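You operate a simulated robot arm through the tools that you are given. There is no shell and no other tool.

The job below is to be done with a simulated robot arm. You get a single attempt, and the scene is never put back.

Task
Stack the small dark green box labelled "dots" from the top of the pale wood bench on top of the small dark green box marked "bands". Put the sachet marked "lily" from the top of the pale wood bench on top of the silk carton and the sachet labelled "rose" on top of the flat gold box. Open the small black clip. Any order will do.

Only the result counts: the job must be done as asked and must still hold three seconds after the hand-in. Knocking over, shifting, dropping, spilling or breaking anything else fails it.

Robot
A 7-joint arm with a two-finger parallel gripper on a trunk, on a base that drives. Base frame: it is fixed to the floor where the robot stands at the start and does not move with it; the origin is under the middle of the robot, x ahead of it, y to its left, z up; the surface under the hand at the start is at about z = 900. Units: mm, rad, N and s.
With the tool pointing down near the work surface it reaches from about 400 to 760 mm from the robot's upright axis, wherever it stands. Its first joint turns from -2.496 to 2.496 rad. Places, roughly: small black clip [2400, 4500, 1000]. Payload 3 kg.
Tool frame: the origin (TCP) lies between the finger pads and is the grasp point; the fingertips stand 30 mm ahead of it; z points along the fingers, y is the line along which they close. The gripper opens to 110 mm. The fingers are 20 mm wide and 10 mm thick; the gripper's body (48 by 112 mm) begins 55 mm behind the TCP.
Orientation is told as [roll, pitch, yaw] about the base's x, y, z axes, in that order, counted from this pose: with the fingers straight down and closing along the base's y, the tool's x points along the base's -x, its y along +y and its z along -z.

Tools
- The arm moves only by the tool servo_tool. Its argument "commands" is a list of rows, each a list of 3 entries, a list of its own where there are three numbers: the turn, a rotation vector about the tool's x, y, z in rad, then the shift along the tool's x, y, z in mm, then the gripper command, from -1 (fully open) to 1 (shut), values between in proportion. In form: [[[wx, wy, wz], [dx, dy, dz], jaw], ...]. A call has 1 to 20 rows; each row shifts and turns the commanded pose from where the row before left it, along the tool's axes as they then stand. A row lasts 0.2 s, in which the tool goes at most 50 mm and 0.15 rad; a call with a longer step from one row to the next is refused whole, and so is a gripper value outside its range. Where a pose cannot be reached the arm comes as near as it can. A force on the tool above 40 N (or 10 N above the force at the start of the call, whichever is more), or a blocked arm, ends the call early, and 0.2 s more pass. Each finger travels about 108 mm/s and halts on what it meets, pressing with about 33 N; the grip force reading is that of the motor and also rises with nothing between the fingers. The clock runs only during rows and for 0.2 s after the last one: add rows that do not move to give the fingers time. The reply holds the time, the measured pose of the TCP, the force on the tool along the base axes, the opening and the grip force, in the units named above and with some noise, with the torque about the TCP (base axes, N m) and any sound that the robot's microphone picked up, and new pictures: "pictures" is both (left out), scene, wrist or none.
- Cameras (640 x 400 px; columns grow to the right, rows downward): "scene" is now at [161.1, 6.4, 1656.3]; the picture's right is [0.08, -1.00, 0.00], its down [-0.71, -0.06, -0.70] and it looks along [0.70, 0.06, -0.71] (base axes); focal length 295 px, centre (320, 200). "wrist" rides on the gripper at [72, 17, -103] in the tool frame; the picture's right is [-0.23, 0.97, 0.00], its down [-0.76, -0.18, -0.62] and it looks along [-0.61, -0.14, 0.78] (tool axes); focal length 222 px, centre (320, 200). There is no depth. A picture from a camera that has moved, and an enlarged one, comes with that camera's place and axes in the base frame and with its lens.
- slide_trunk(by): slides the trunk up (or, below 0, down) by that many mm; the arm and the scene camera ride with it, the base frame stays. It gives what a move gives, with no picture.
- drive_base(legs): drives the robot by 1 to 6 legs, each [ahead, left, turn to the left] in mm, mm and rad, along the robot's own axes; the way and the turn of a leg run together, so that a leg with both is an arc; at most 1500 mm and 3.142 rad a leg. The arm and the cameras ride along, it lands a little off, and it stops where it bumps. It gives what a move gives, and a new picture of the scene camera.
- pan_tilt(pan, tilt): turns the head with the scene camera to pan (to the left, within 1.501 rad either way) and tilt (down, from -0.506 to 1.204), counted from straight ahead of the robot. It gives what a move gives, and a new picture of the scene camera.
- inspect(camera, box): a new picture of the part [left, top, right, bottom] of that camera's present view, enlarged. It takes no simulated time.
- finish_job(): hands the job in; it is judged then, once.

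Nothing tells you exact positions but the pictures and the camera data. Unless the task says otherwise, let go and move clear before handing in.

The tools are called after "Emit:" as name(argument=value, ...) on one line, values as JSON. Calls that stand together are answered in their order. servo_tool: Moves the arm, as the interface text tells. Its arguments: {"type":"object","properties":{"commands":{"type":"array"},"pictures":{"type":"string","enum":["both","scene","wrist","none"]}},"required":["commands"]} The other tools are called the same way: slide_trunk (by) slides the trunk up or down; drive_base (legs) drives the base; pan_tilt (pan, tilt) turns the head that bears the scene camera; inspect (camera, box) takes an enlarged picture of a part of a camera's view; finish_job () hands the job in.

At the start:

```text
time_s: 0.0
ee_pos: [613.3, 156.0, 1228.7]
ee_rot: [-0.001, 0.0, 0.0]
wrist_force: [0.6, -0.1, -0.3]
ft_torque: [-0.01, 0.02, -0.01]
opening: 110.0
gripper_force: 0.1
trunk travel left (down, up): [-775.0, 115.0]
robot x, y, heading: [-1.7, -1.8, -0.002]
head pan, tilt: [0.082, 0.792]
```

scene: 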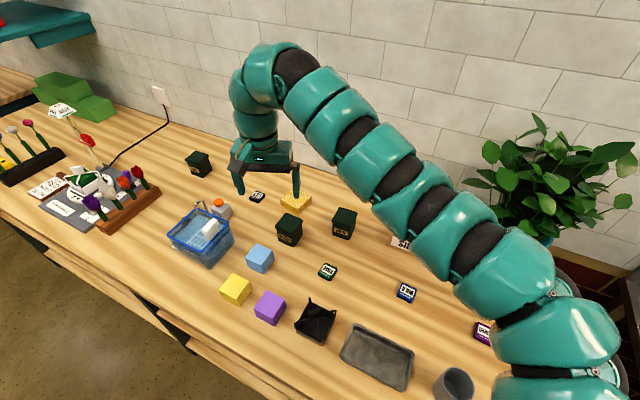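
wrist: 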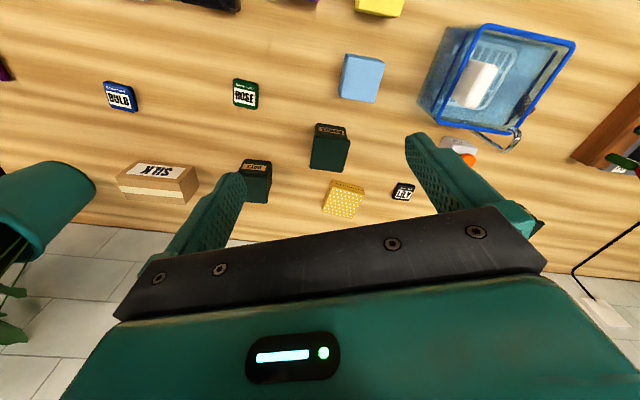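

I see a pale wood bench with several dark green boxes, sachets, a gold box and a silk carton. I'll take enlarged pictures to read the labels before moving anything.

Emit:
inspect(camera="scene", box=[160, 130, 360, 255])

Emit:
inspect(camera="scene", box=[300, 200, 500, 325])

Emit:
inspect(camera="wrist", box=[90, 60, 290, 220])

Emit:
inspect(camera="wrist", box=[220, 80, 440, 220])

Emit:
inspect(camera="scene", box=[0, 60, 240, 260])

```text
3.20 times, centred on (260, 192) of scene
camera zoom: at [161.1, 6.4, 1656.3], right [0.08, -1.0, 0.0], down [-0.71, -0.06, -0.7], along [0.7, 0.06, -0.71], focal length 944 px, centre (512, 224)
```

zoom: 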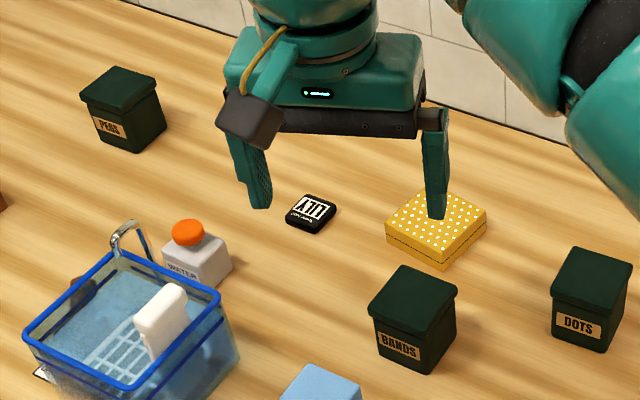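

```text
3.20 times, centred on (400, 262) of scene
camera zoom: at [161.1, 6.4, 1656.3], right [0.08, -1.0, 0.0], down [-0.71, -0.06, -0.7], along [0.7, 0.06, -0.71], focal length 944 px, centre (64, 0)
```

zoom: 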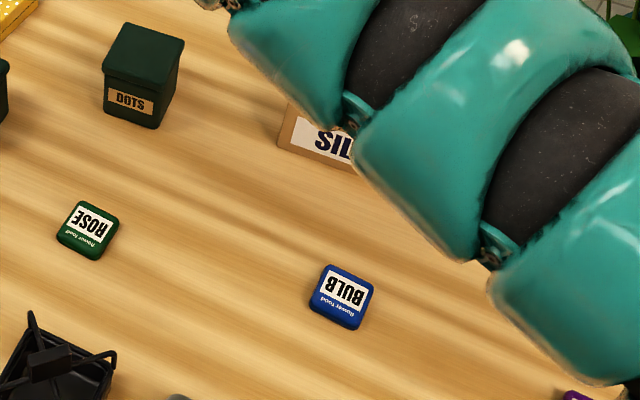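

```text
2.50 times, centred on (190, 140) of wrist
camera zoom: at [540.9, 172.8, 1331.9], right [0.23, 0.97, 0.0], down [0.76, -0.18, 0.62], along [0.61, -0.14, -0.78], focal length 555 px, centre (645, 350)
```

zoom: 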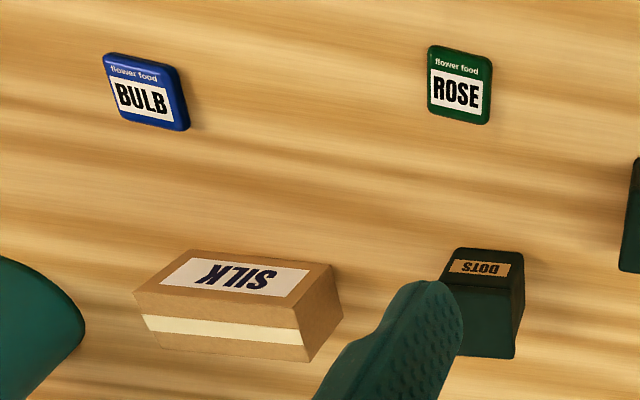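

```text
2.86 times, centred on (330, 150) of wrist
camera zoom: at [540.9, 172.8, 1331.9], right [0.23, 0.97, 0.0], down [0.76, -0.18, 0.62], along [0.61, -0.14, -0.78], focal length 635 px, centre (291, 343)
```

zoom: 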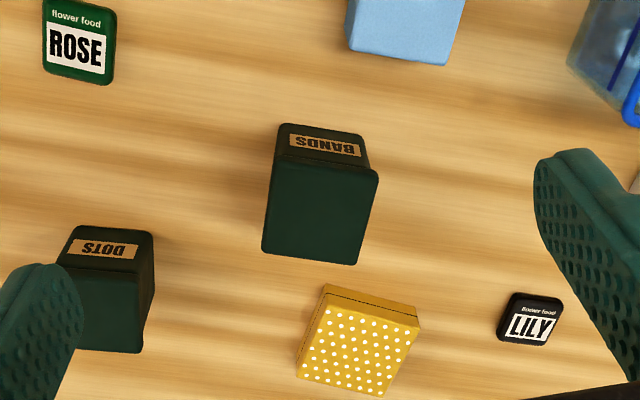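

```text
2.00 times, centred on (120, 160) of scene
camera zoom: at [161.1, 6.4, 1656.3], right [0.08, -1.0, 0.0], down [-0.71, -0.06, -0.7], along [0.7, 0.06, -0.71], focal length 590 px, centre (720, 280)
```

zoom: 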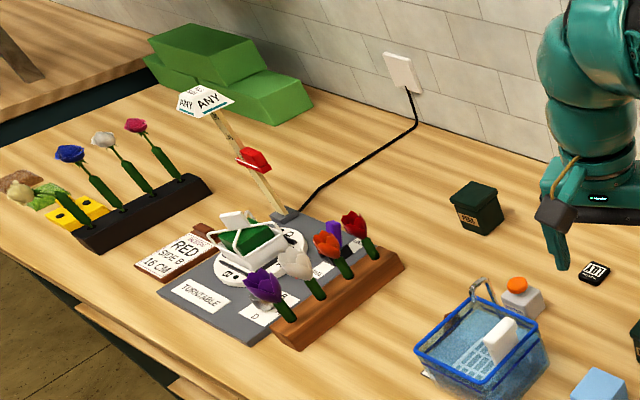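

The labels are readable: dots, bands, pegs, lily, rose, the gold box and the silk carton are all on the bench. Next I'll look down at the bench edge, and left and right, to see how far I can drive in.

Emit:
pan_tilt(pan=0.3, tilt=1.2)

Emit:
pan_tilt(pan=-0.5, tilt=0.85)

Emit:
pan_tilt(pan=1.0, tilt=0.3)

Emit:
pan_tilt(pan=1.5, tilt=0.5)

```text
time_s: 0.9
ee_pos: [614.6, 156.3, 1229.4]
ee_rot: [0.001, 0.0, 0.0]
wrist_force: [0.1, -0.1, -0.4]
ft_torque: [0.02, 0.02, 0.02]
opening: 110.0
gripper_force: 0.1
trunk travel left (down, up): [-775.0, 115.0]
robot x, y, heading: [2.3, -3.2, 0.005]
head pan, tilt: [0.3, 1.201]
camera scene: at [133.9, 16.3, 1628.1], right [0.3, -0.96, 0.0], down [-0.89, -0.28, -0.36], along [0.35, 0.11, -0.93], focal length 295 px, centre (320, 200)
```

scene: 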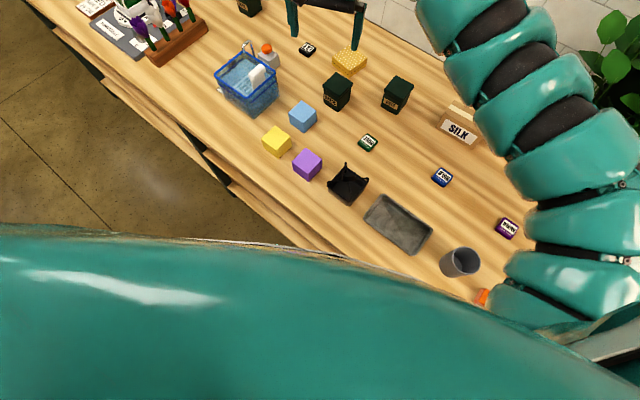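

```text
time_s: 2.0
ee_pos: [613.7, 156.3, 1228.7]
ee_rot: [0.002, 0.0, 0.0]
wrist_force: [0.0, -0.1, 0.3]
ft_torque: [-0.02, 0.0, 0.01]
opening: 110.1
gripper_force: 0.1
trunk travel left (down, up): [-775.0, 115.0]
robot x, y, heading: [0.8, -3.1, -0.004]
head pan, tilt: [-0.499, 0.85]
camera scene: at [149.1, -37.6, 1651.7], right [-0.48, -0.88, 0.0], down [-0.66, 0.36, -0.66], along [0.58, -0.32, -0.75], focal length 295 px, centre (320, 200)
```

scene: 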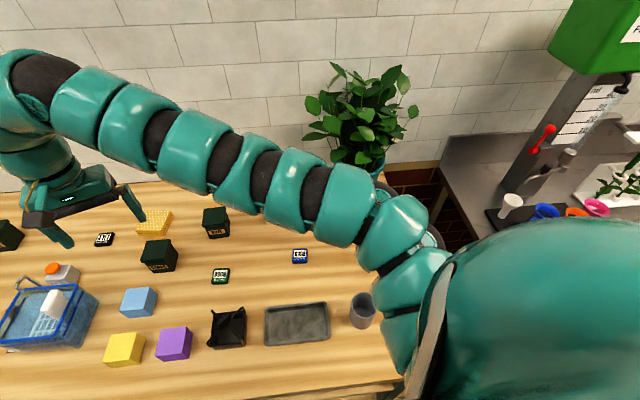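

```text
time_s: 3.6
ee_pos: [613.7, 156.0, 1229.6]
ee_rot: [-0.001, 0.001, 0.001]
wrist_force: [0.8, -0.2, 1.4]
ft_torque: [0.04, 0.02, 0.01]
opening: 110.1
gripper_force: 0.0
trunk travel left (down, up): [-775.0, 115.0]
robot x, y, heading: [1.7, 4.2, 0.001]
head pan, tilt: [1.0, 0.3]
camera scene: at [130.9, 78.3, 1700.1], right [0.84, -0.54, 0.0], down [-0.16, -0.25, -0.96], along [0.52, 0.8, -0.3], focal length 295 px, centre (320, 200)
```

scene: 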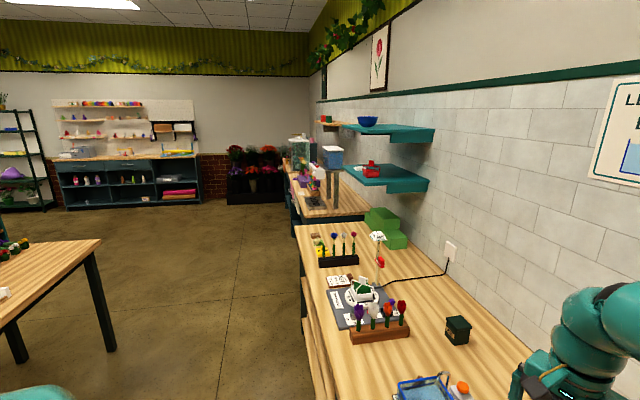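

```text
time_s: 4.5
ee_pos: [613.8, 154.9, 1229.0]
ee_rot: [0.001, 0.002, 0.0]
wrist_force: [0.4, -0.9, 0.1]
ft_torque: [-0.01, -0.01, 0.0]
opening: 110.0
gripper_force: 0.0
trunk travel left (down, up): [-775.0, 115.0]
robot x, y, heading: [4.1, -3.8, -0.004]
head pan, tilt: [1.499, 0.499]
camera scene: at [87.0, 90.5, 1681.8], right [1.0, -0.07, 0.0], down [-0.03, -0.48, -0.88], along [0.06, 0.88, -0.48], focal length 295 px, centre (320, 200)
```

scene: 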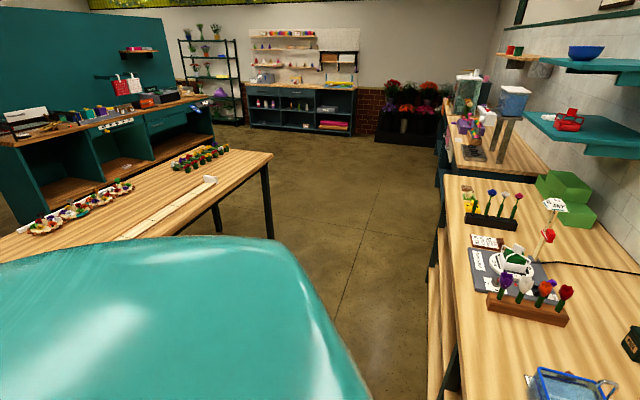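

The bench is turned about 0.36 rad against my frame, and its front edge is about 255 mm from my axis. I'll zoom toward the far clip and check the area around the bench.

Emit:
inspect(camera="scene", box=[420, 60, 560, 170])

Emit:
pan_tilt(pan=1.1, tilt=0.15)

Emit:
inspect(camera="scene", box=[250, 150, 410, 250])

Emit:
pan_tilt(pan=-1.2, tilt=0.9)

```text
3.64 times, centred on (490, 115) of scene
camera zoom: at [87.0, 90.5, 1681.8], right [1.0, -0.07, 0.0], down [-0.03, -0.48, -0.88], along [0.06, 0.88, -0.48], focal length 1073 px, centre (-298, 509)
```

zoom: 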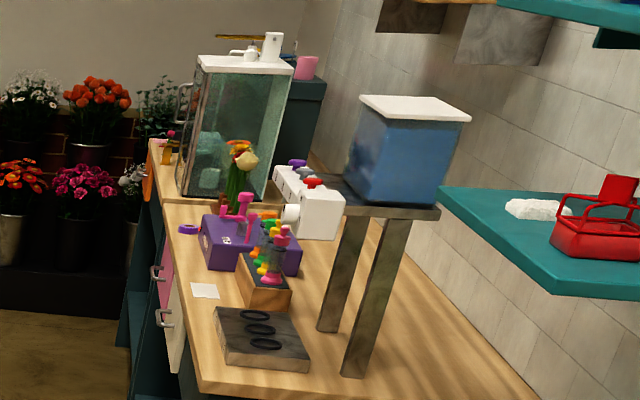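

```text
time_s: 5.4
ee_pos: [614.4, 156.1, 1230.3]
ee_rot: [0.0, 0.0, 0.0]
wrist_force: [0.1, -0.6, -0.5]
ft_torque: [0.01, 0.03, -0.02]
opening: 110.0
gripper_force: 0.0
trunk travel left (down, up): [-775.0, 115.0]
robot x, y, heading: [3.4, -2.7, 0.0]
head pan, tilt: [1.1, 0.15]
camera scene: at [122.4, 82.4, 1714.1], right [0.89, -0.45, 0.0], down [-0.07, -0.13, -0.99], along [0.45, 0.88, -0.15], focal length 295 px, centre (320, 200)
```

scene: 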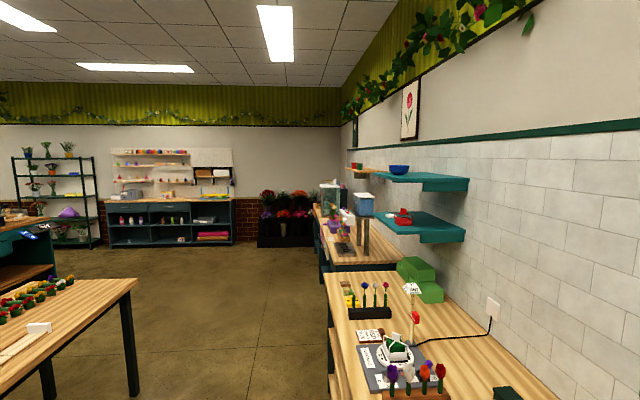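

```text
4.00 times, centred on (330, 200) of scene
camera zoom: at [122.4, 82.4, 1714.1], right [0.89, -0.45, 0.0], down [-0.07, -0.13, -0.99], along [0.45, 0.88, -0.15], focal length 1180 px, centre (280, 200)
```

zoom: 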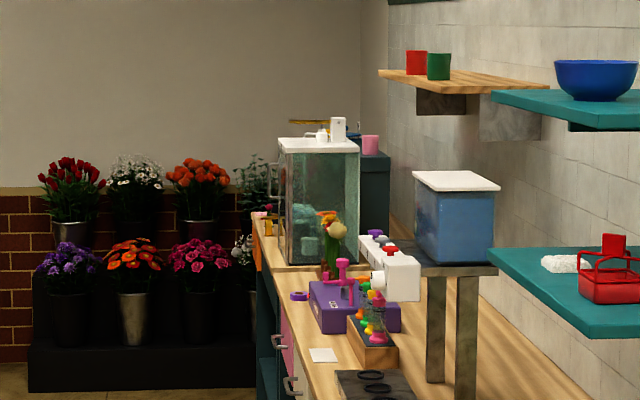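

```text
time_s: 7.5
ee_pos: [614.1, 156.9, 1229.9]
ee_rot: [-0.002, 0.0, 0.0]
wrist_force: [1.5, 0.3, 0.4]
ft_torque: [0.0, 0.01, -0.02]
opening: 109.9
gripper_force: 0.0
trunk travel left (down, up): [-775.0, 115.0]
robot x, y, heading: [1.2, -3.0, 0.005]
head pan, tilt: [-1.201, 0.901]
camera scene: at [107.8, -70.6, 1647.9], right [-0.93, -0.36, 0.0], down [-0.28, 0.73, -0.62], along [0.22, -0.58, -0.78], focal length 295 px, centre (320, 200)
```

scene: 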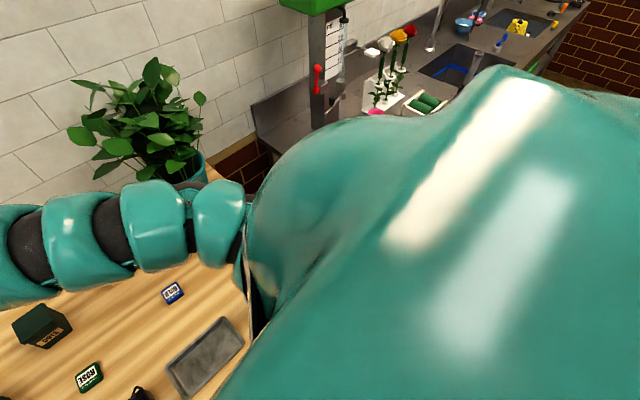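

The clip is on a distant bench, so I'll do this bench first. I'll drive left along the bench edge and turn to face it squarely.

Emit:
drive_base(legs=[[110, 330, 0]])

Emit:
drive_base(legs=[[0, 0, -0.37]])

Emit:
pan_tilt(pan=0.0, tilt=0.95)

```text
time_s: 9.8
ee_pos: [724.0, 483.2, 1229.7]
ee_rot: [-0.001, 0.0, -0.002]
wrist_force: [0.8, 0.3, -0.1]
ft_torque: [0.02, 0.02, -0.01]
opening: 109.8
gripper_force: 0.1
trunk travel left (down, up): [-775.0, 115.0]
robot x, y, heading: [109.4, 330.7, -0.003]
head pan, tilt: [-1.201, 0.901]
camera scene: at [216.1, 258.1, 1647.9], right [-0.93, -0.36, 0.0], down [-0.28, 0.73, -0.62], along [0.22, -0.58, -0.78], focal length 295 px, centre (320, 200)
```

scene: 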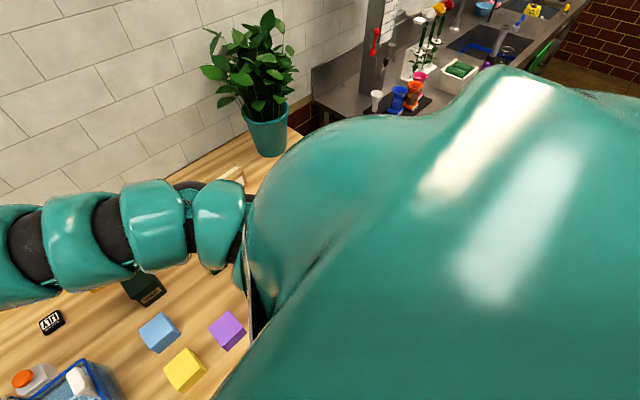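

```text
time_s: 11.3
ee_pos: [737.6, 251.8, 1228.9]
ee_rot: [-0.002, -0.001, -0.37]
wrist_force: [0.2, -0.5, 0.4]
ft_torque: [0.03, -0.01, -0.02]
opening: 109.8
gripper_force: 0.1
trunk travel left (down, up): [-775.0, 115.0]
robot x, y, heading: [105.6, 327.1, -0.367]
head pan, tilt: [-1.201, 0.901]
camera scene: at [182.9, 222.9, 1647.8], right [-1.0, 0.0, 0.0], down [0.0, 0.78, -0.62], along [0.0, -0.62, -0.78], focal length 295 px, centre (320, 200)
```

scene: 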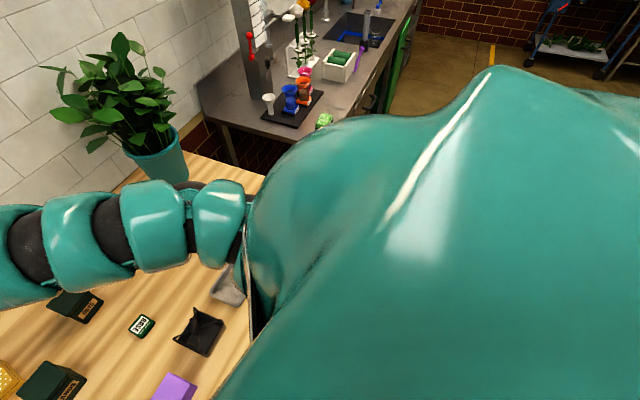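

```text
time_s: 12.7
ee_pos: [736.2, 251.3, 1230.9]
ee_rot: [-0.001, 0.0, -0.37]
wrist_force: [0.3, 0.1, 0.1]
ft_torque: [0.04, 0.0, 0.02]
opening: 109.8
gripper_force: 0.0
trunk travel left (down, up): [-775.0, 115.0]
robot x, y, heading: [109.7, 326.6, -0.37]
head pan, tilt: [0.0, 0.949]
camera scene: at [250.9, 272.4, 1644.2], right [-0.36, -0.93, 0.0], down [-0.76, 0.29, -0.58], along [0.54, -0.21, -0.81], focal length 295 px, centre (320, 200)
```

scene: 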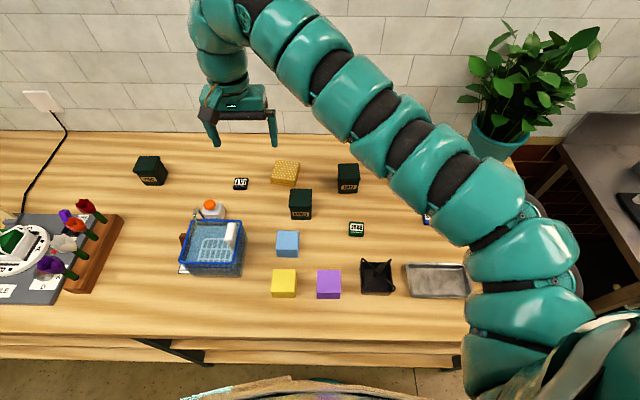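

I'm now square to the bench. I'll look steeply down to see the gap between my base and the bench edge.

Emit:
pan_tilt(pan=0.25, tilt=1.2)

Emit:
inspect(camera="wrist", box=[0, 0, 640, 400])

```text
time_s: 13.5
ee_pos: [736.9, 251.7, 1229.4]
ee_rot: [-0.001, -0.001, -0.37]
wrist_force: [-0.1, 1.1, -0.3]
ft_torque: [-0.02, 0.01, 0.01]
opening: 110.3
gripper_force: 0.1
trunk travel left (down, up): [-775.0, 115.0]
robot x, y, heading: [110.4, 330.2, -0.371]
head pan, tilt: [0.25, 1.201]
camera scene: at [238.7, 292.0, 1628.1], right [-0.12, -0.99, 0.0], down [-0.93, 0.11, -0.36], along [0.36, -0.04, -0.93], focal length 295 px, centre (320, 200)
```

scene: 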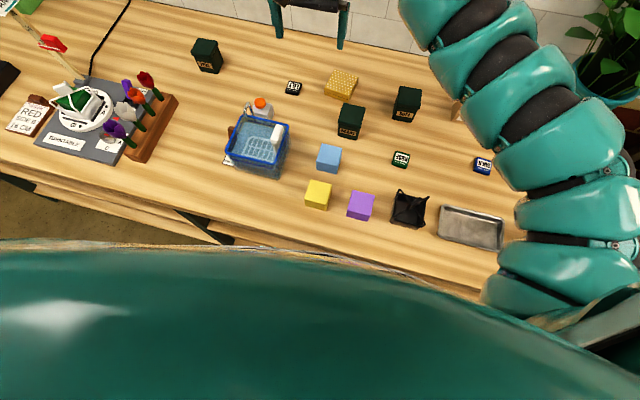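

```text
1.00 times, centred on (320, 200) of wrist (not enlarged: the box is as wide or as high as the picture)
camera zoom: at [675.0, 293.3, 1331.9], right [0.56, 0.83, 0.0], down [0.65, -0.44, 0.62], along [0.51, -0.35, -0.78], focal length 222 px, centre (320, 200)
```

zoom: 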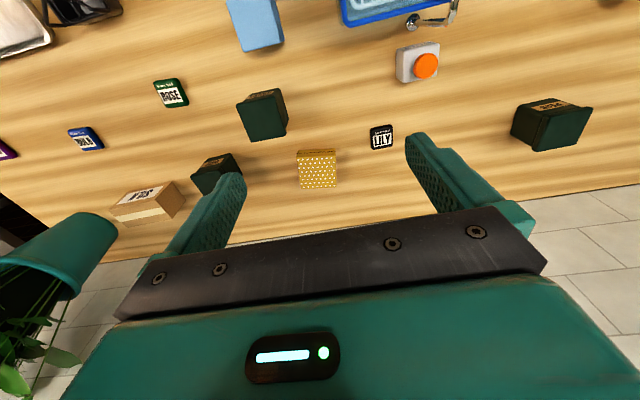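

I'll go back to the square-on view and zoom in on each item to fix positions.

Emit:
pan_tilt(pan=0.0, tilt=0.9)

Emit:
inspect(camera="scene", box=[215, 150, 335, 225])

Emit:
inspect(camera="scene", box=[270, 160, 390, 250])

Emit:
inspect(camera="wrist", box=[100, 60, 260, 240])

Emit:
inspect(camera="wrist", box=[230, 70, 410, 200])

```text
time_s: 14.3
ee_pos: [736.8, 251.5, 1229.2]
ee_rot: [0.0, 0.0, -0.37]
wrist_force: [-0.7, 0.3, 0.5]
ft_torque: [0.04, -0.01, 0.02]
opening: 110.1
gripper_force: 0.1
trunk travel left (down, up): [-775.0, 115.0]
robot x, y, heading: [106.4, 326.1, -0.369]
head pan, tilt: [0.0, 0.901]
camera scene: at [253.5, 271.5, 1647.8], right [-0.36, -0.93, 0.0], down [-0.73, 0.28, -0.62], along [0.58, -0.22, -0.78], focal length 295 px, centre (320, 200)
```

scene: 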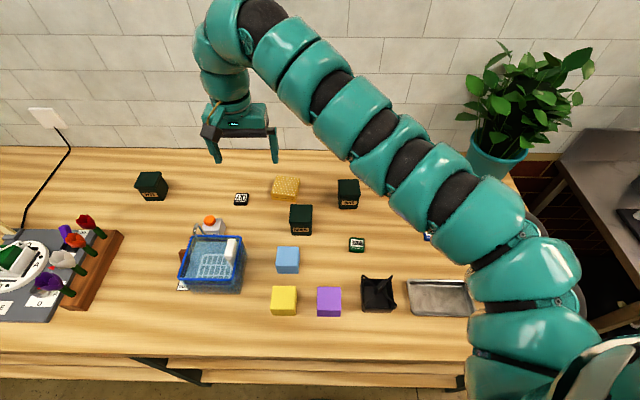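

```text
5.33 times, centred on (275, 188) of scene
camera zoom: at [253.5, 271.5, 1647.8], right [-0.36, -0.93, 0.0], down [-0.73, 0.28, -0.62], along [0.58, -0.22, -0.78], focal length 1573 px, centre (560, 267)
```

zoom: 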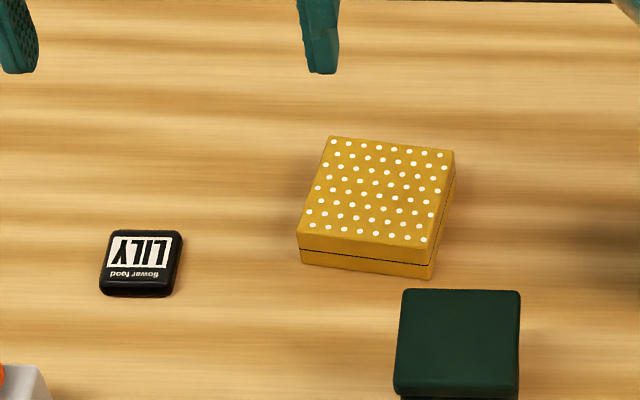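

```text
4.44 times, centred on (330, 205) of scene
camera zoom: at [253.5, 271.5, 1647.8], right [-0.36, -0.93, 0.0], down [-0.73, 0.28, -0.62], along [0.58, -0.22, -0.78], focal length 1311 px, centre (276, 178)
```

zoom: 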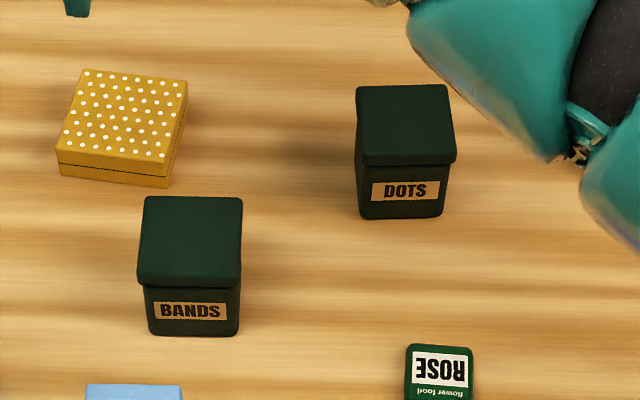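

```text
2.22 times, centred on (180, 150) of wrist
camera zoom: at [675.0, 293.3, 1331.9], right [0.56, 0.83, 0.0], down [0.65, -0.44, 0.62], along [0.51, -0.35, -0.78], focal length 494 px, centre (631, 311)
```

zoom: 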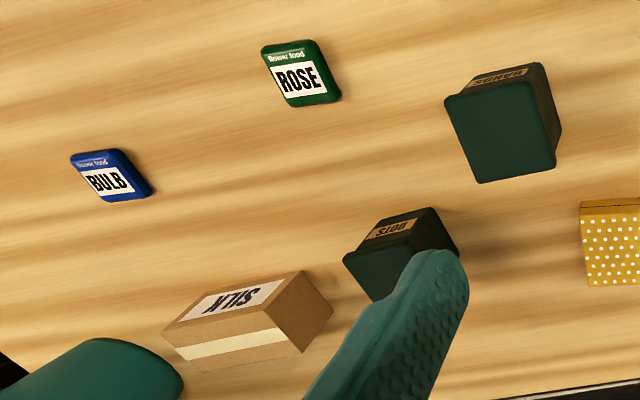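

```text
3.08 times, centred on (320, 135) of wrist
camera zoom: at [675.0, 293.3, 1331.9], right [0.56, 0.83, 0.0], down [0.65, -0.44, 0.62], along [0.51, -0.35, -0.78], focal length 684 px, centre (320, 400)
```

zoom: 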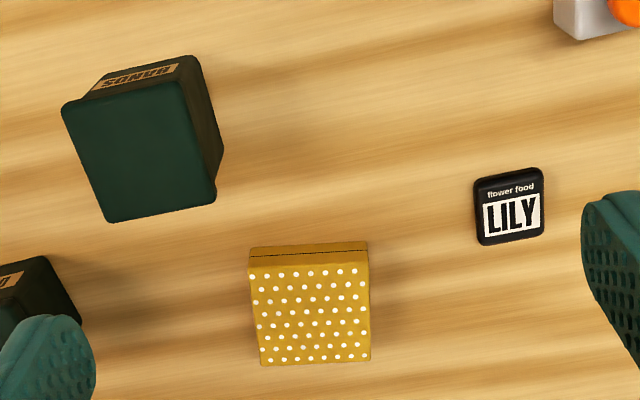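

Bands, dots, gold and lily are mapped, and gold is about 785 mm ahead, slightly out of reach. I'll ease the base forward a little to see whether there's room.

Emit:
drive_base(legs=[[25, 0, 0]])

```text
time_s: 15.1
ee_pos: [762.7, 242.0, 1227.2]
ee_rot: [0.001, 0.0, -0.37]
wrist_force: [0.7, -0.1, 0.2]
ft_torque: [0.02, 0.04, 0.01]
opening: 109.7
gripper_force: 0.1
trunk travel left (down, up): [-775.0, 115.0]
robot x, y, heading: [130.0, 320.7, -0.37]
head pan, tilt: [0.0, 0.901]
camera scene: at [278.7, 261.9, 1647.7], right [-0.36, -0.93, 0.0], down [-0.73, 0.28, -0.62], along [0.58, -0.22, -0.78], focal length 295 px, centre (320, 200)
```

scene: 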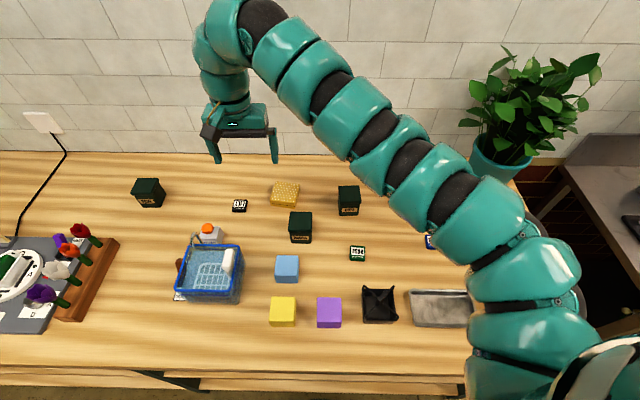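

Emit:
drive_base(legs=[[20, 0, 0]])

```text
time_s: 15.9
ee_pos: [779.7, 234.7, 1228.9]
ee_rot: [0.0, 0.001, -0.368]
wrist_force: [-0.8, 0.6, -0.1]
ft_torque: [0.04, 0.03, 0.01]
opening: 110.2
gripper_force: 0.1
trunk travel left (down, up): [-775.0, 115.0]
robot x, y, heading: [152.4, 310.6, -0.366]
head pan, tilt: [0.0, 0.901]
camera scene: at [296.8, 254.9, 1647.6], right [-0.36, -0.93, 0.0], down [-0.73, 0.28, -0.62], along [0.58, -0.22, -0.78], focal length 295 px, centre (320, 200)
```

scene: 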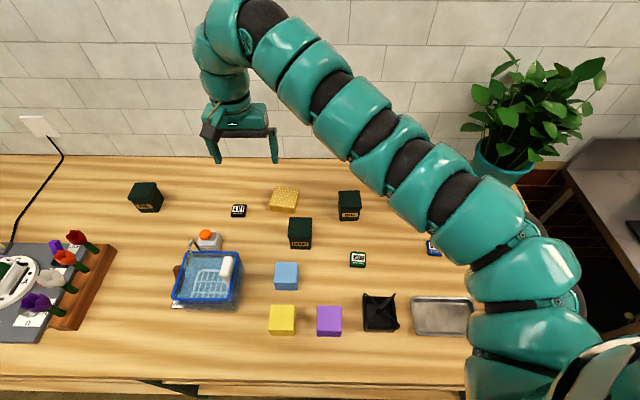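

I moved in 46 mm without touching anything. Now I'll bring the hand above the dots box at a safe height and check it with the wrist camera.

Emit:
servo_tool(commands=[[[0, 0, 0], [-12, -40, 0], -1], [[0, 0, 0], [-12, -40, 0], -1], [[0, 0, 0], [-12, -40, 0], -1], [[0, 0, 0], [-12, -40, 0], -1], [[0, 0, 0], [-12, -40, 0], -1], [[0, 0, 0], [-12, -40, 0], -1], [[0, 0, 0], [0, 0, 40], -1], [[0, 0, 0], [0, 0, 40], -1], [[0, 0, 0], [0, 0, 40], -1], [[0, 0, 0], [0, 0, 0], -1], [[0, 0, 0], [0, 0, 0], -1]])

```text
time_s: 18.3
ee_pos: [760.8, -17.3, 1197.5]
ee_rot: [0.003, 0.004, -0.374]
wrist_force: [0.2, -0.4, 0.8]
ft_torque: [0.04, 0.0, -0.03]
opening: 110.1
gripper_force: 0.0
out of reach, approached as far as the arm can: row 7, 8, 9
trunk travel left (down, up): [-775.0, 115.0]
robot x, y, heading: [151.3, 311.0, -0.372]
head pan, tilt: [0.0, 0.901]
camera scene: at [295.0, 255.4, 1647.8], right [-0.36, -0.93, 0.0], down [-0.73, 0.28, -0.62], along [0.58, -0.22, -0.78], focal length 295 px, centre (320, 200)
camera wrist: at [698.1, 24.8, 1300.3], right [0.57, 0.82, 0.0], down [0.64, -0.45, 0.62], along [0.51, -0.35, -0.78], focal length 222 px, centre (320, 200)
```

scene: 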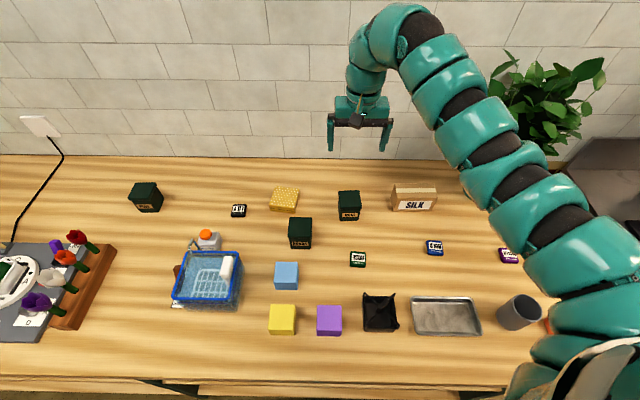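
wrist: 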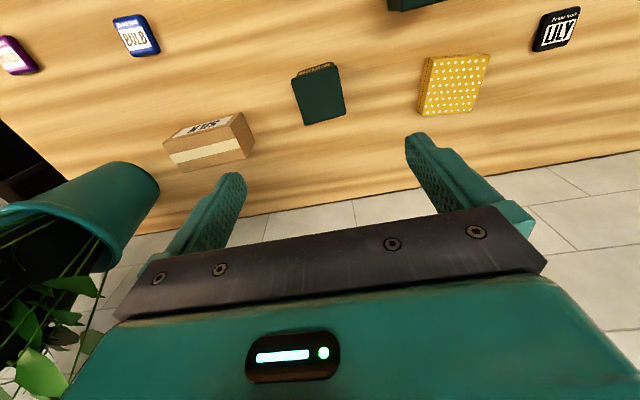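

The hand is over the dots box but can't descend further at this trunk height. I'll lower the trunk so the arm can work near the bench.

Emit:
slide_trunk(by=-140)

Emit:
servo_tool(commands=[[[0, 0, 0], [0, 0, 0], -1]])

```text
time_s: 19.9
ee_pos: [758.7, -16.8, 1057.6]
ee_rot: [0.001, 0.002, -0.375]
wrist_force: [0.1, -0.9, 0.0]
ft_torque: [0.04, -0.01, 0.02]
opening: 110.1
gripper_force: 0.1
trunk travel left (down, up): [-635.0, 255.0]
robot x, y, heading: [149.7, 311.4, -0.369]
head pan, tilt: [0.0, 0.901]
```

```text
time_s: 20.3
ee_pos: [760.4, -17.8, 1058.4]
ee_rot: [0.001, 0.004, -0.374]
wrist_force: [0.0, -1.1, -1.1]
ft_torque: [0.02, 0.01, 0.0]
opening: 109.8
gripper_force: 0.0
trunk travel left (down, up): [-635.0, 255.0]
robot x, y, heading: [147.4, 310.8, -0.363]
head pan, tilt: [0.0, 0.901]
camera scene: at [294.7, 255.5, 1507.9], right [-0.36, -0.93, 0.0], down [-0.73, 0.28, -0.62], along [0.58, -0.22, -0.78], focal length 295 px, centre (320, 200)
camera wrist: at [697.9, 24.8, 1160.5], right [0.57, 0.82, 0.0], down [0.64, -0.45, 0.62], along [0.51, -0.35, -0.78], focal length 222 px, centre (320, 200)
```

scene: 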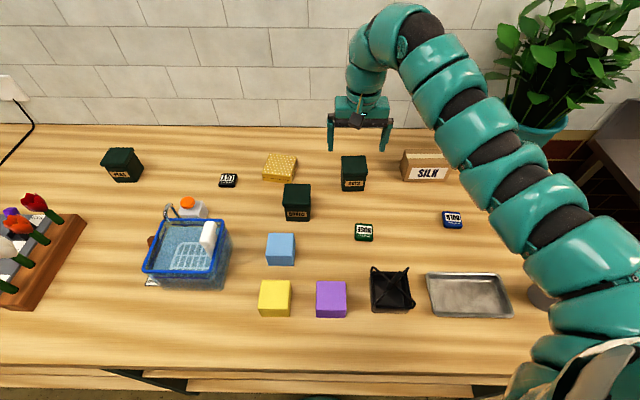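
wrist: 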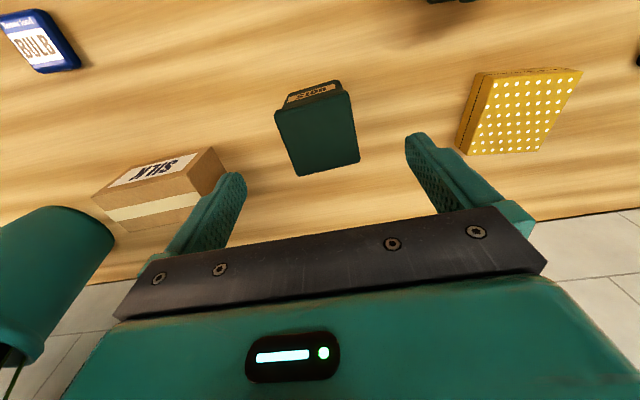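

Emit:
inspect(camera="wrist", box=[250, 60, 390, 190])

Emit:
inspect(camera="scene", box=[260, 130, 480, 260])

Emit:
inspect(camera="wrist", box=[70, 120, 270, 260])

```text
3.08 times, centred on (320, 125) of wrist
camera zoom: at [697.9, 24.8, 1160.5], right [0.57, 0.82, 0.0], down [0.64, -0.45, 0.62], along [0.51, -0.35, -0.78], focal length 684 px, centre (320, 431)
```

zoom: 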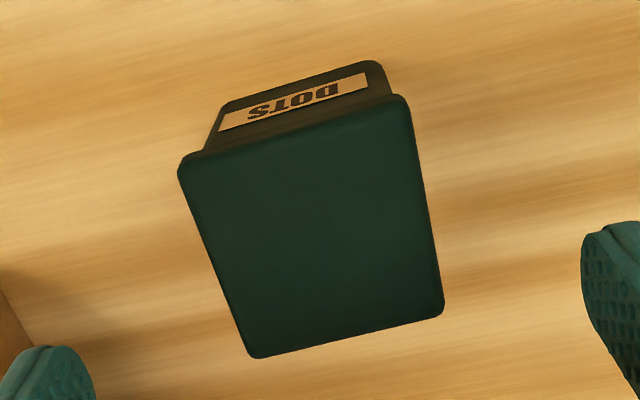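

```text
2.91 times, centred on (370, 195) of scene
camera zoom: at [294.7, 255.5, 1507.9], right [-0.36, -0.93, 0.0], down [-0.73, 0.28, -0.62], along [0.58, -0.22, -0.78], focal length 858 px, centre (174, 214)
```

zoom: 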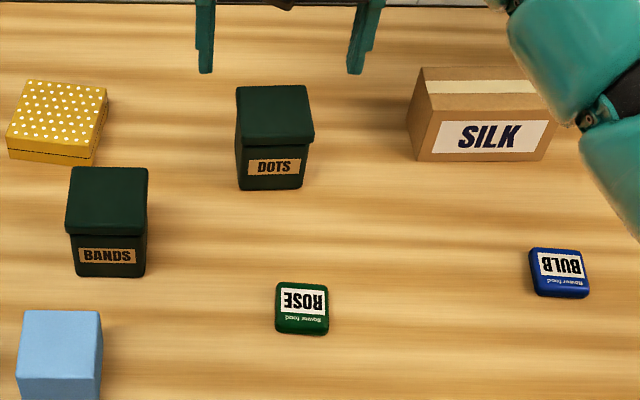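

```text
2.86 times, centred on (170, 190) of wrist
camera zoom: at [697.9, 24.8, 1160.5], right [0.57, 0.82, 0.0], down [0.64, -0.45, 0.62], along [0.51, -0.35, -0.78], focal length 635 px, centre (749, 229)
```

zoom: 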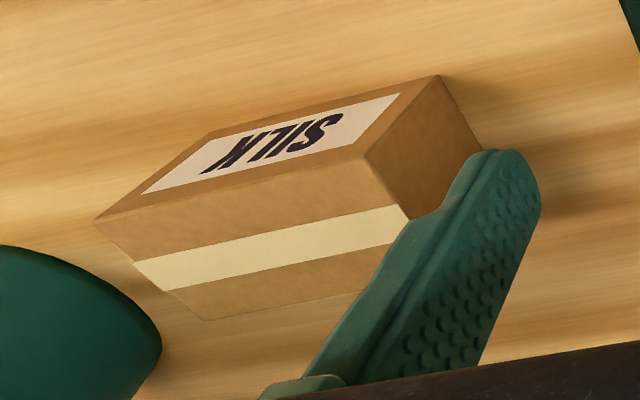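

The dots lid is centred within 3 mm of the tool and turned about 0.03 rad. I'll raise the hand, lower the trunk more so the arm can reach down, then come back over it.

Emit:
servo_tool(commands=[[[0, 0, -0.03], [-3, 0, -30], -1], [[0, 0, 0], [0, 0, -40], -1], [[0, 0, 0], [0, 0, -40], -1], [[0, 0, 0], [0, 0, -40], -1], [[0, 0, 0], [0, 0, 0], -1]], pictures="none")

Emit:
slide_trunk(by=-160)

Emit:
servo_tool(commands=[[[0, 0, 0], [0, 0, 0], -1]])

```text
time_s: 21.5
ee_pos: [803.3, -26.8, 1109.6]
ee_rot: [0.004, 0.0, -0.345]
wrist_force: [-0.2, -0.4, 0.6]
ft_torque: [-0.02, -0.02, 0.04]
opening: 110.2
gripper_force: 0.1
out of reach, approached as far as the arm can: row 2, 3, 4
trunk travel left (down, up): [-635.0, 255.0]
robot x, y, heading: [152.5, 312.0, -0.368]
head pan, tilt: [0.0, 0.901]
```

```text
time_s: 23.4
ee_pos: [803.9, -27.1, 948.7]
ee_rot: [0.005, 0.0, -0.347]
wrist_force: [-0.7, 0.4, -0.4]
ft_torque: [0.0, -0.05, 0.01]
opening: 110.0
gripper_force: 0.2
trunk travel left (down, up): [-475.0, 415.0]
robot x, y, heading: [151.1, 314.6, -0.363]
head pan, tilt: [0.0, 0.901]
```

```text
time_s: 23.8
ee_pos: [803.4, -26.6, 949.0]
ee_rot: [0.003, 0.0, -0.345]
wrist_force: [0.4, 0.2, 0.1]
ft_torque: [-0.01, -0.03, -0.03]
opening: 110.0
gripper_force: 0.1
trunk travel left (down, up): [-475.0, 415.0]
robot x, y, heading: [147.2, 312.8, -0.367]
head pan, tilt: [0.0, 0.901]
camera scene: at [294.7, 255.4, 1347.9], right [-0.36, -0.93, 0.0], down [-0.73, 0.28, -0.62], along [0.58, -0.22, -0.78], focal length 295 px, centre (320, 200)
camera wrist: at [739.9, 13.7, 1051.3], right [0.54, 0.84, 0.0], down [0.66, -0.43, 0.62], along [0.52, -0.34, -0.78], focal length 222 px, centre (320, 200)
```

scene: 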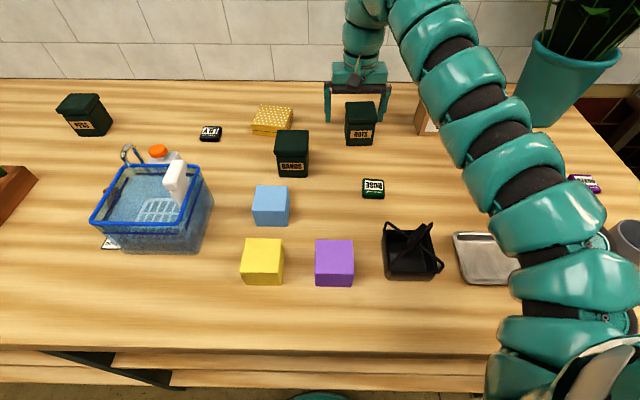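
wrist: 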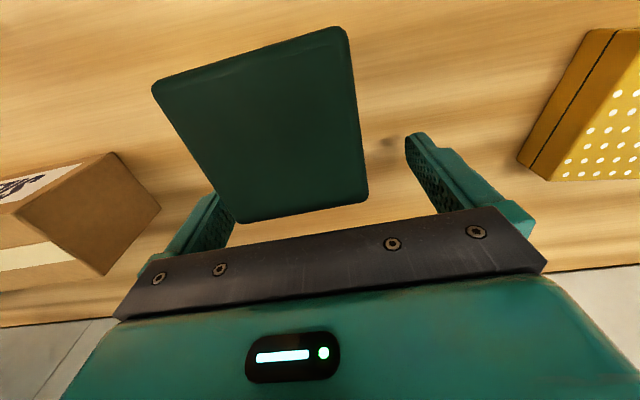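

The hand ended up further ahead than I commanded, straddling just behind the dots box without contact. I'll shift back about 41 mm and 6 mm sideways to centre on it.

Emit:
servo_tool(commands=[[[0, 0, 0], [0, -6, 0], -1], [[0, 0, 0], [20, 0, 0], -1], [[0, 0, 0], [21, 0, 0], -1], [[0, 0, 0], [0, 0, 0], -1]])

```text
time_s: 24.8
ee_pos: [766.7, -18.5, 933.9]
ee_rot: [0.005, -0.002, -0.349]
wrist_force: [0.1, 0.9, -1.3]
ft_torque: [-0.02, -0.01, 0.02]
opening: 110.1
gripper_force: 0.0
out of reach, approached as far as the arm can: row 2, 3
trunk travel left (down, up): [-475.0, 415.0]
robot x, y, heading: [148.4, 312.3, -0.368]
head pan, tilt: [0.0, 0.901]
camera scene: at [294.7, 255.6, 1347.9], right [-0.36, -0.93, 0.0], down [-0.73, 0.28, -0.62], along [0.58, -0.22, -0.78], focal length 295 px, centre (320, 200)
camera wrist: at [704.0, 20.3, 1035.5], right [0.54, 0.84, 0.01], down [0.65, -0.43, 0.62], along [0.53, -0.34, -0.78], focal length 222 px, centre (320, 200)
```

scene: 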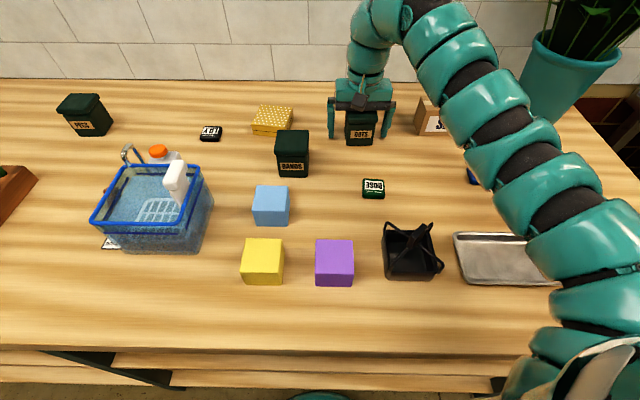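
wrist: 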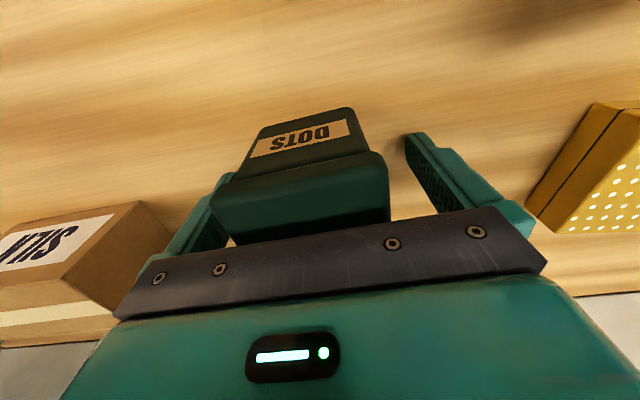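

The fingers straddle the dots box with it centred to about 3 mm. I'll close on it and lift with the trunk.

Emit:
servo_tool(commands=[[[0, 0, 0], [0, 0, 0], 0], [[0, 0, 0], [0, 0, 0], 1], [[0, 0, 0], [0, 0, 0], 1], [[0, 0, 0], [0, 0, 0], 1]], pictures="wrist")

```text
time_s: 25.8
ee_pos: [766.3, -19.3, 931.6]
ee_rot: [0.005, -0.002, -0.346]
wrist_force: [1.1, 0.2, 0.9]
ft_torque: [0.01, 0.0, 0.01]
opening: 63.2
gripper_force: 33.1
trunk travel left (down, up): [-475.0, 415.0]
robot x, y, heading: [149.5, 312.6, -0.367]
head pan, tilt: [0.0, 0.901]
camera wrist: at [704.1, 20.3, 1035.5], right [0.54, 0.84, 0.01], down [0.65, -0.43, 0.62], along [0.53, -0.34, -0.78], focal length 222 px, centre (320, 200)
```

wrist: 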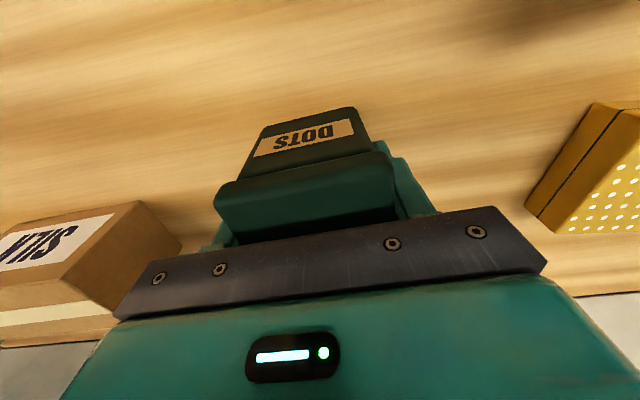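

The grip holds at 63 mm. Lifting with the trunk.

Emit:
slide_trunk(by=130)

Emit:
servo_tool(commands=[[[0, 0, 0], [0, 0, 0], 1]])

```text
time_s: 27.4
ee_pos: [767.6, -20.2, 1063.3]
ee_rot: [0.006, -0.002, -0.346]
wrist_force: [-0.2, 0.5, -0.9]
ft_torque: [-0.01, -0.01, 0.03]
opening: 63.4
gripper_force: 33.2
trunk travel left (down, up): [-605.0, 285.0]
robot x, y, heading: [145.6, 311.3, -0.371]
head pan, tilt: [0.0, 0.901]
```

```text
time_s: 27.8
ee_pos: [767.7, -20.2, 1063.7]
ee_rot: [0.006, -0.002, -0.346]
wrist_force: [0.0, -0.8, -1.4]
ft_torque: [-0.02, -0.02, 0.02]
opening: 63.6
gripper_force: 33.2
trunk travel left (down, up): [-605.0, 285.0]
robot x, y, heading: [148.2, 311.3, -0.368]
head pan, tilt: [0.0, 0.901]
camera scene: at [294.9, 255.3, 1477.8], right [-0.36, -0.93, 0.0], down [-0.73, 0.28, -0.62], along [0.58, -0.22, -0.78], focal length 295 px, centre (320, 200)
camera wrist: at [704.1, 20.0, 1165.4], right [0.54, 0.84, 0.01], down [0.65, -0.43, 0.62], along [0.53, -0.34, -0.78], focal length 222 px, centre (320, 200)
```

scene: 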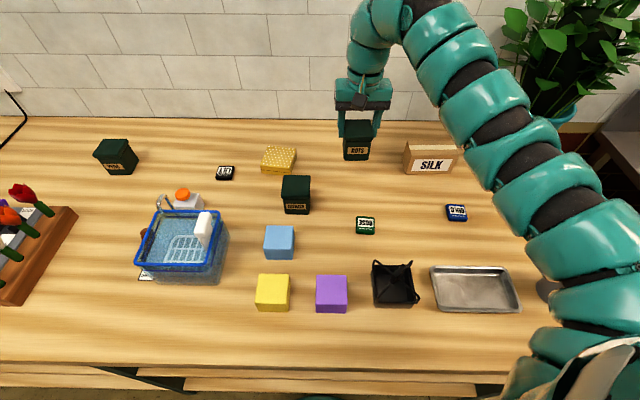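
wrist: 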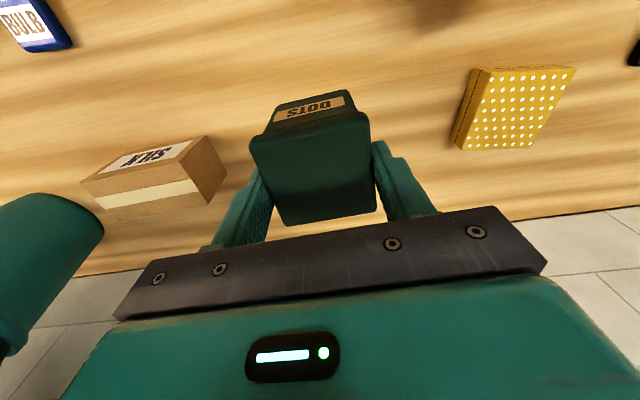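

The dots box is lifted whole, lid and body together. I'll zoom on bands from this camera height to refine its position.

Emit:
inspect(camera="scene", box=[250, 110, 390, 230])

Emit:
inspect(camera="scene", box=[260, 160, 340, 225])

```text
3.33 times, centred on (320, 170) of scene
camera zoom: at [294.9, 255.3, 1477.8], right [-0.36, -0.93, 0.0], down [-0.73, 0.28, -0.62], along [0.58, -0.22, -0.78], focal length 983 px, centre (320, 300)
```

zoom: 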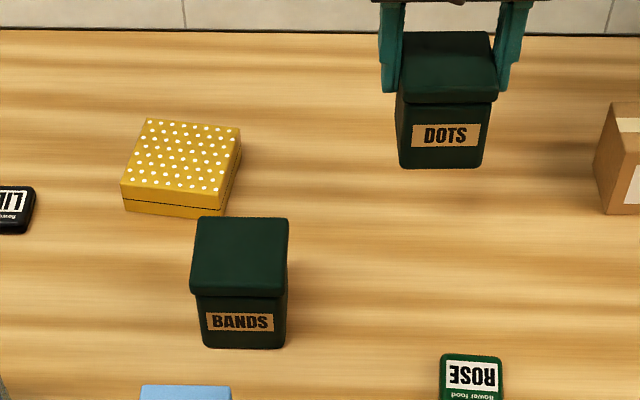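

```text
6.15 times, centred on (300, 192) of scene
camera zoom: at [294.9, 255.3, 1477.8], right [-0.36, -0.93, 0.0], down [-0.73, 0.28, -0.62], along [0.58, -0.22, -0.78], focal length 1815 px, centre (443, 246)
```

zoom: 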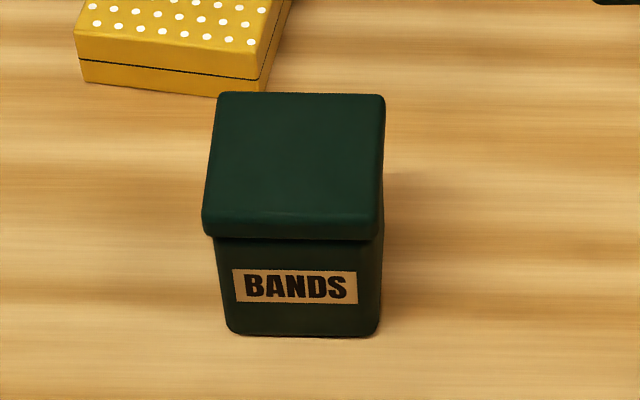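

The held dots box seems to sit lower in the fingers than when I gripped it. I'll check whether it's still slipping before going anywhere.

Emit:
inspect(camera="wrist", box=[190, 70, 450, 240])

Emit:
servo_tool(commands=[[[0, 0, 0], [0, 0, 0], 1], [[0, 0, 0], [0, 0, 0], 1], [[0, 0, 0], [0, 0, 0], 1], [[0, 0, 0], [0, 0, 0], 1], [[0, 0, 0], [0, 0, 0], 1]], pictures="none")

Emit:
inspect(camera="wrist", box=[190, 70, 450, 240])

Emit:
inspect(camera="scene", box=[320, 90, 420, 170])

```text
2.35 times, centred on (320, 155) of wrist
camera zoom: at [704.1, 20.0, 1165.4], right [0.54, 0.84, 0.01], down [0.65, -0.43, 0.62], along [0.53, -0.34, -0.78], focal length 523 px, centre (320, 306)
```

zoom: 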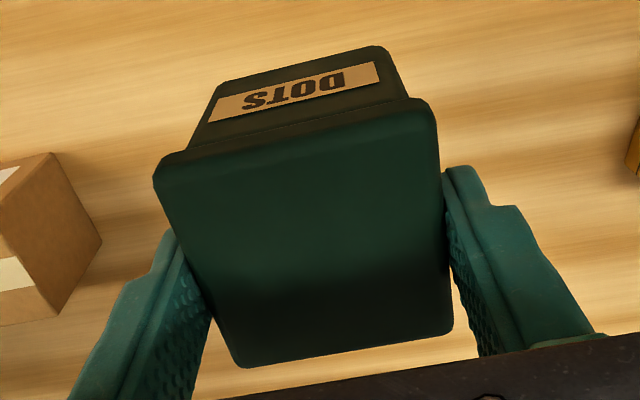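

```text
time_s: 28.9
ee_pos: [767.3, -20.9, 1063.2]
ee_rot: [0.005, -0.002, -0.346]
wrist_force: [-0.4, 0.5, -0.9]
ft_torque: [0.0, 0.01, 0.01]
opening: 63.6
gripper_force: 33.1
trunk travel left (down, up): [-605.0, 285.0]
robot x, y, heading: [147.5, 307.4, -0.366]
head pan, tilt: [0.0, 0.901]
```

```text
2.35 times, centred on (320, 155) of wrist
camera zoom: at [704.1, 20.0, 1165.4], right [0.54, 0.84, 0.01], down [0.65, -0.43, 0.62], along [0.53, -0.34, -0.78], focal length 523 px, centre (320, 306)
```

zoom: 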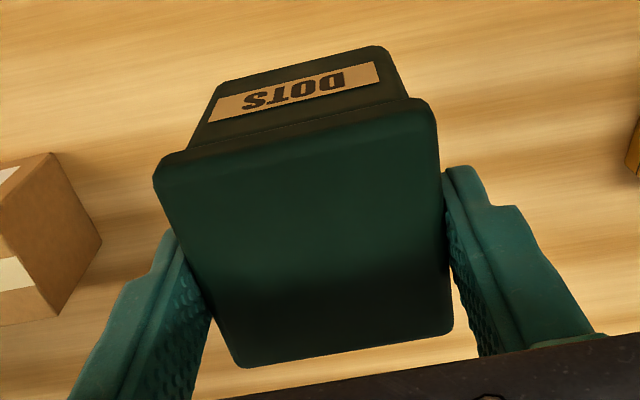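

```text
5.00 times, centred on (370, 130) of scene
camera zoom: at [294.8, 255.3, 1477.8], right [-0.36, -0.93, 0.0], down [-0.73, 0.28, -0.62], along [0.58, -0.22, -0.78], focal length 1475 px, centre (70, 550)
```

zoom: 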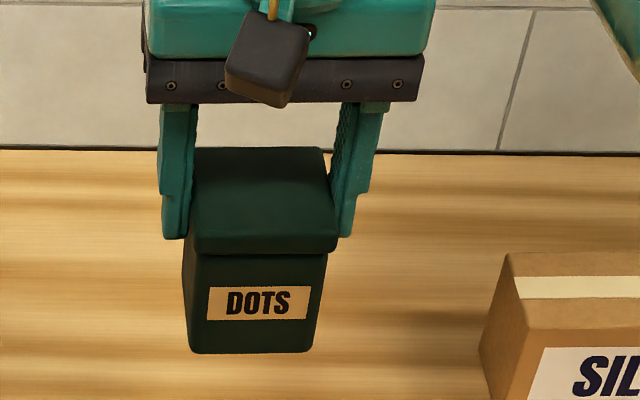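

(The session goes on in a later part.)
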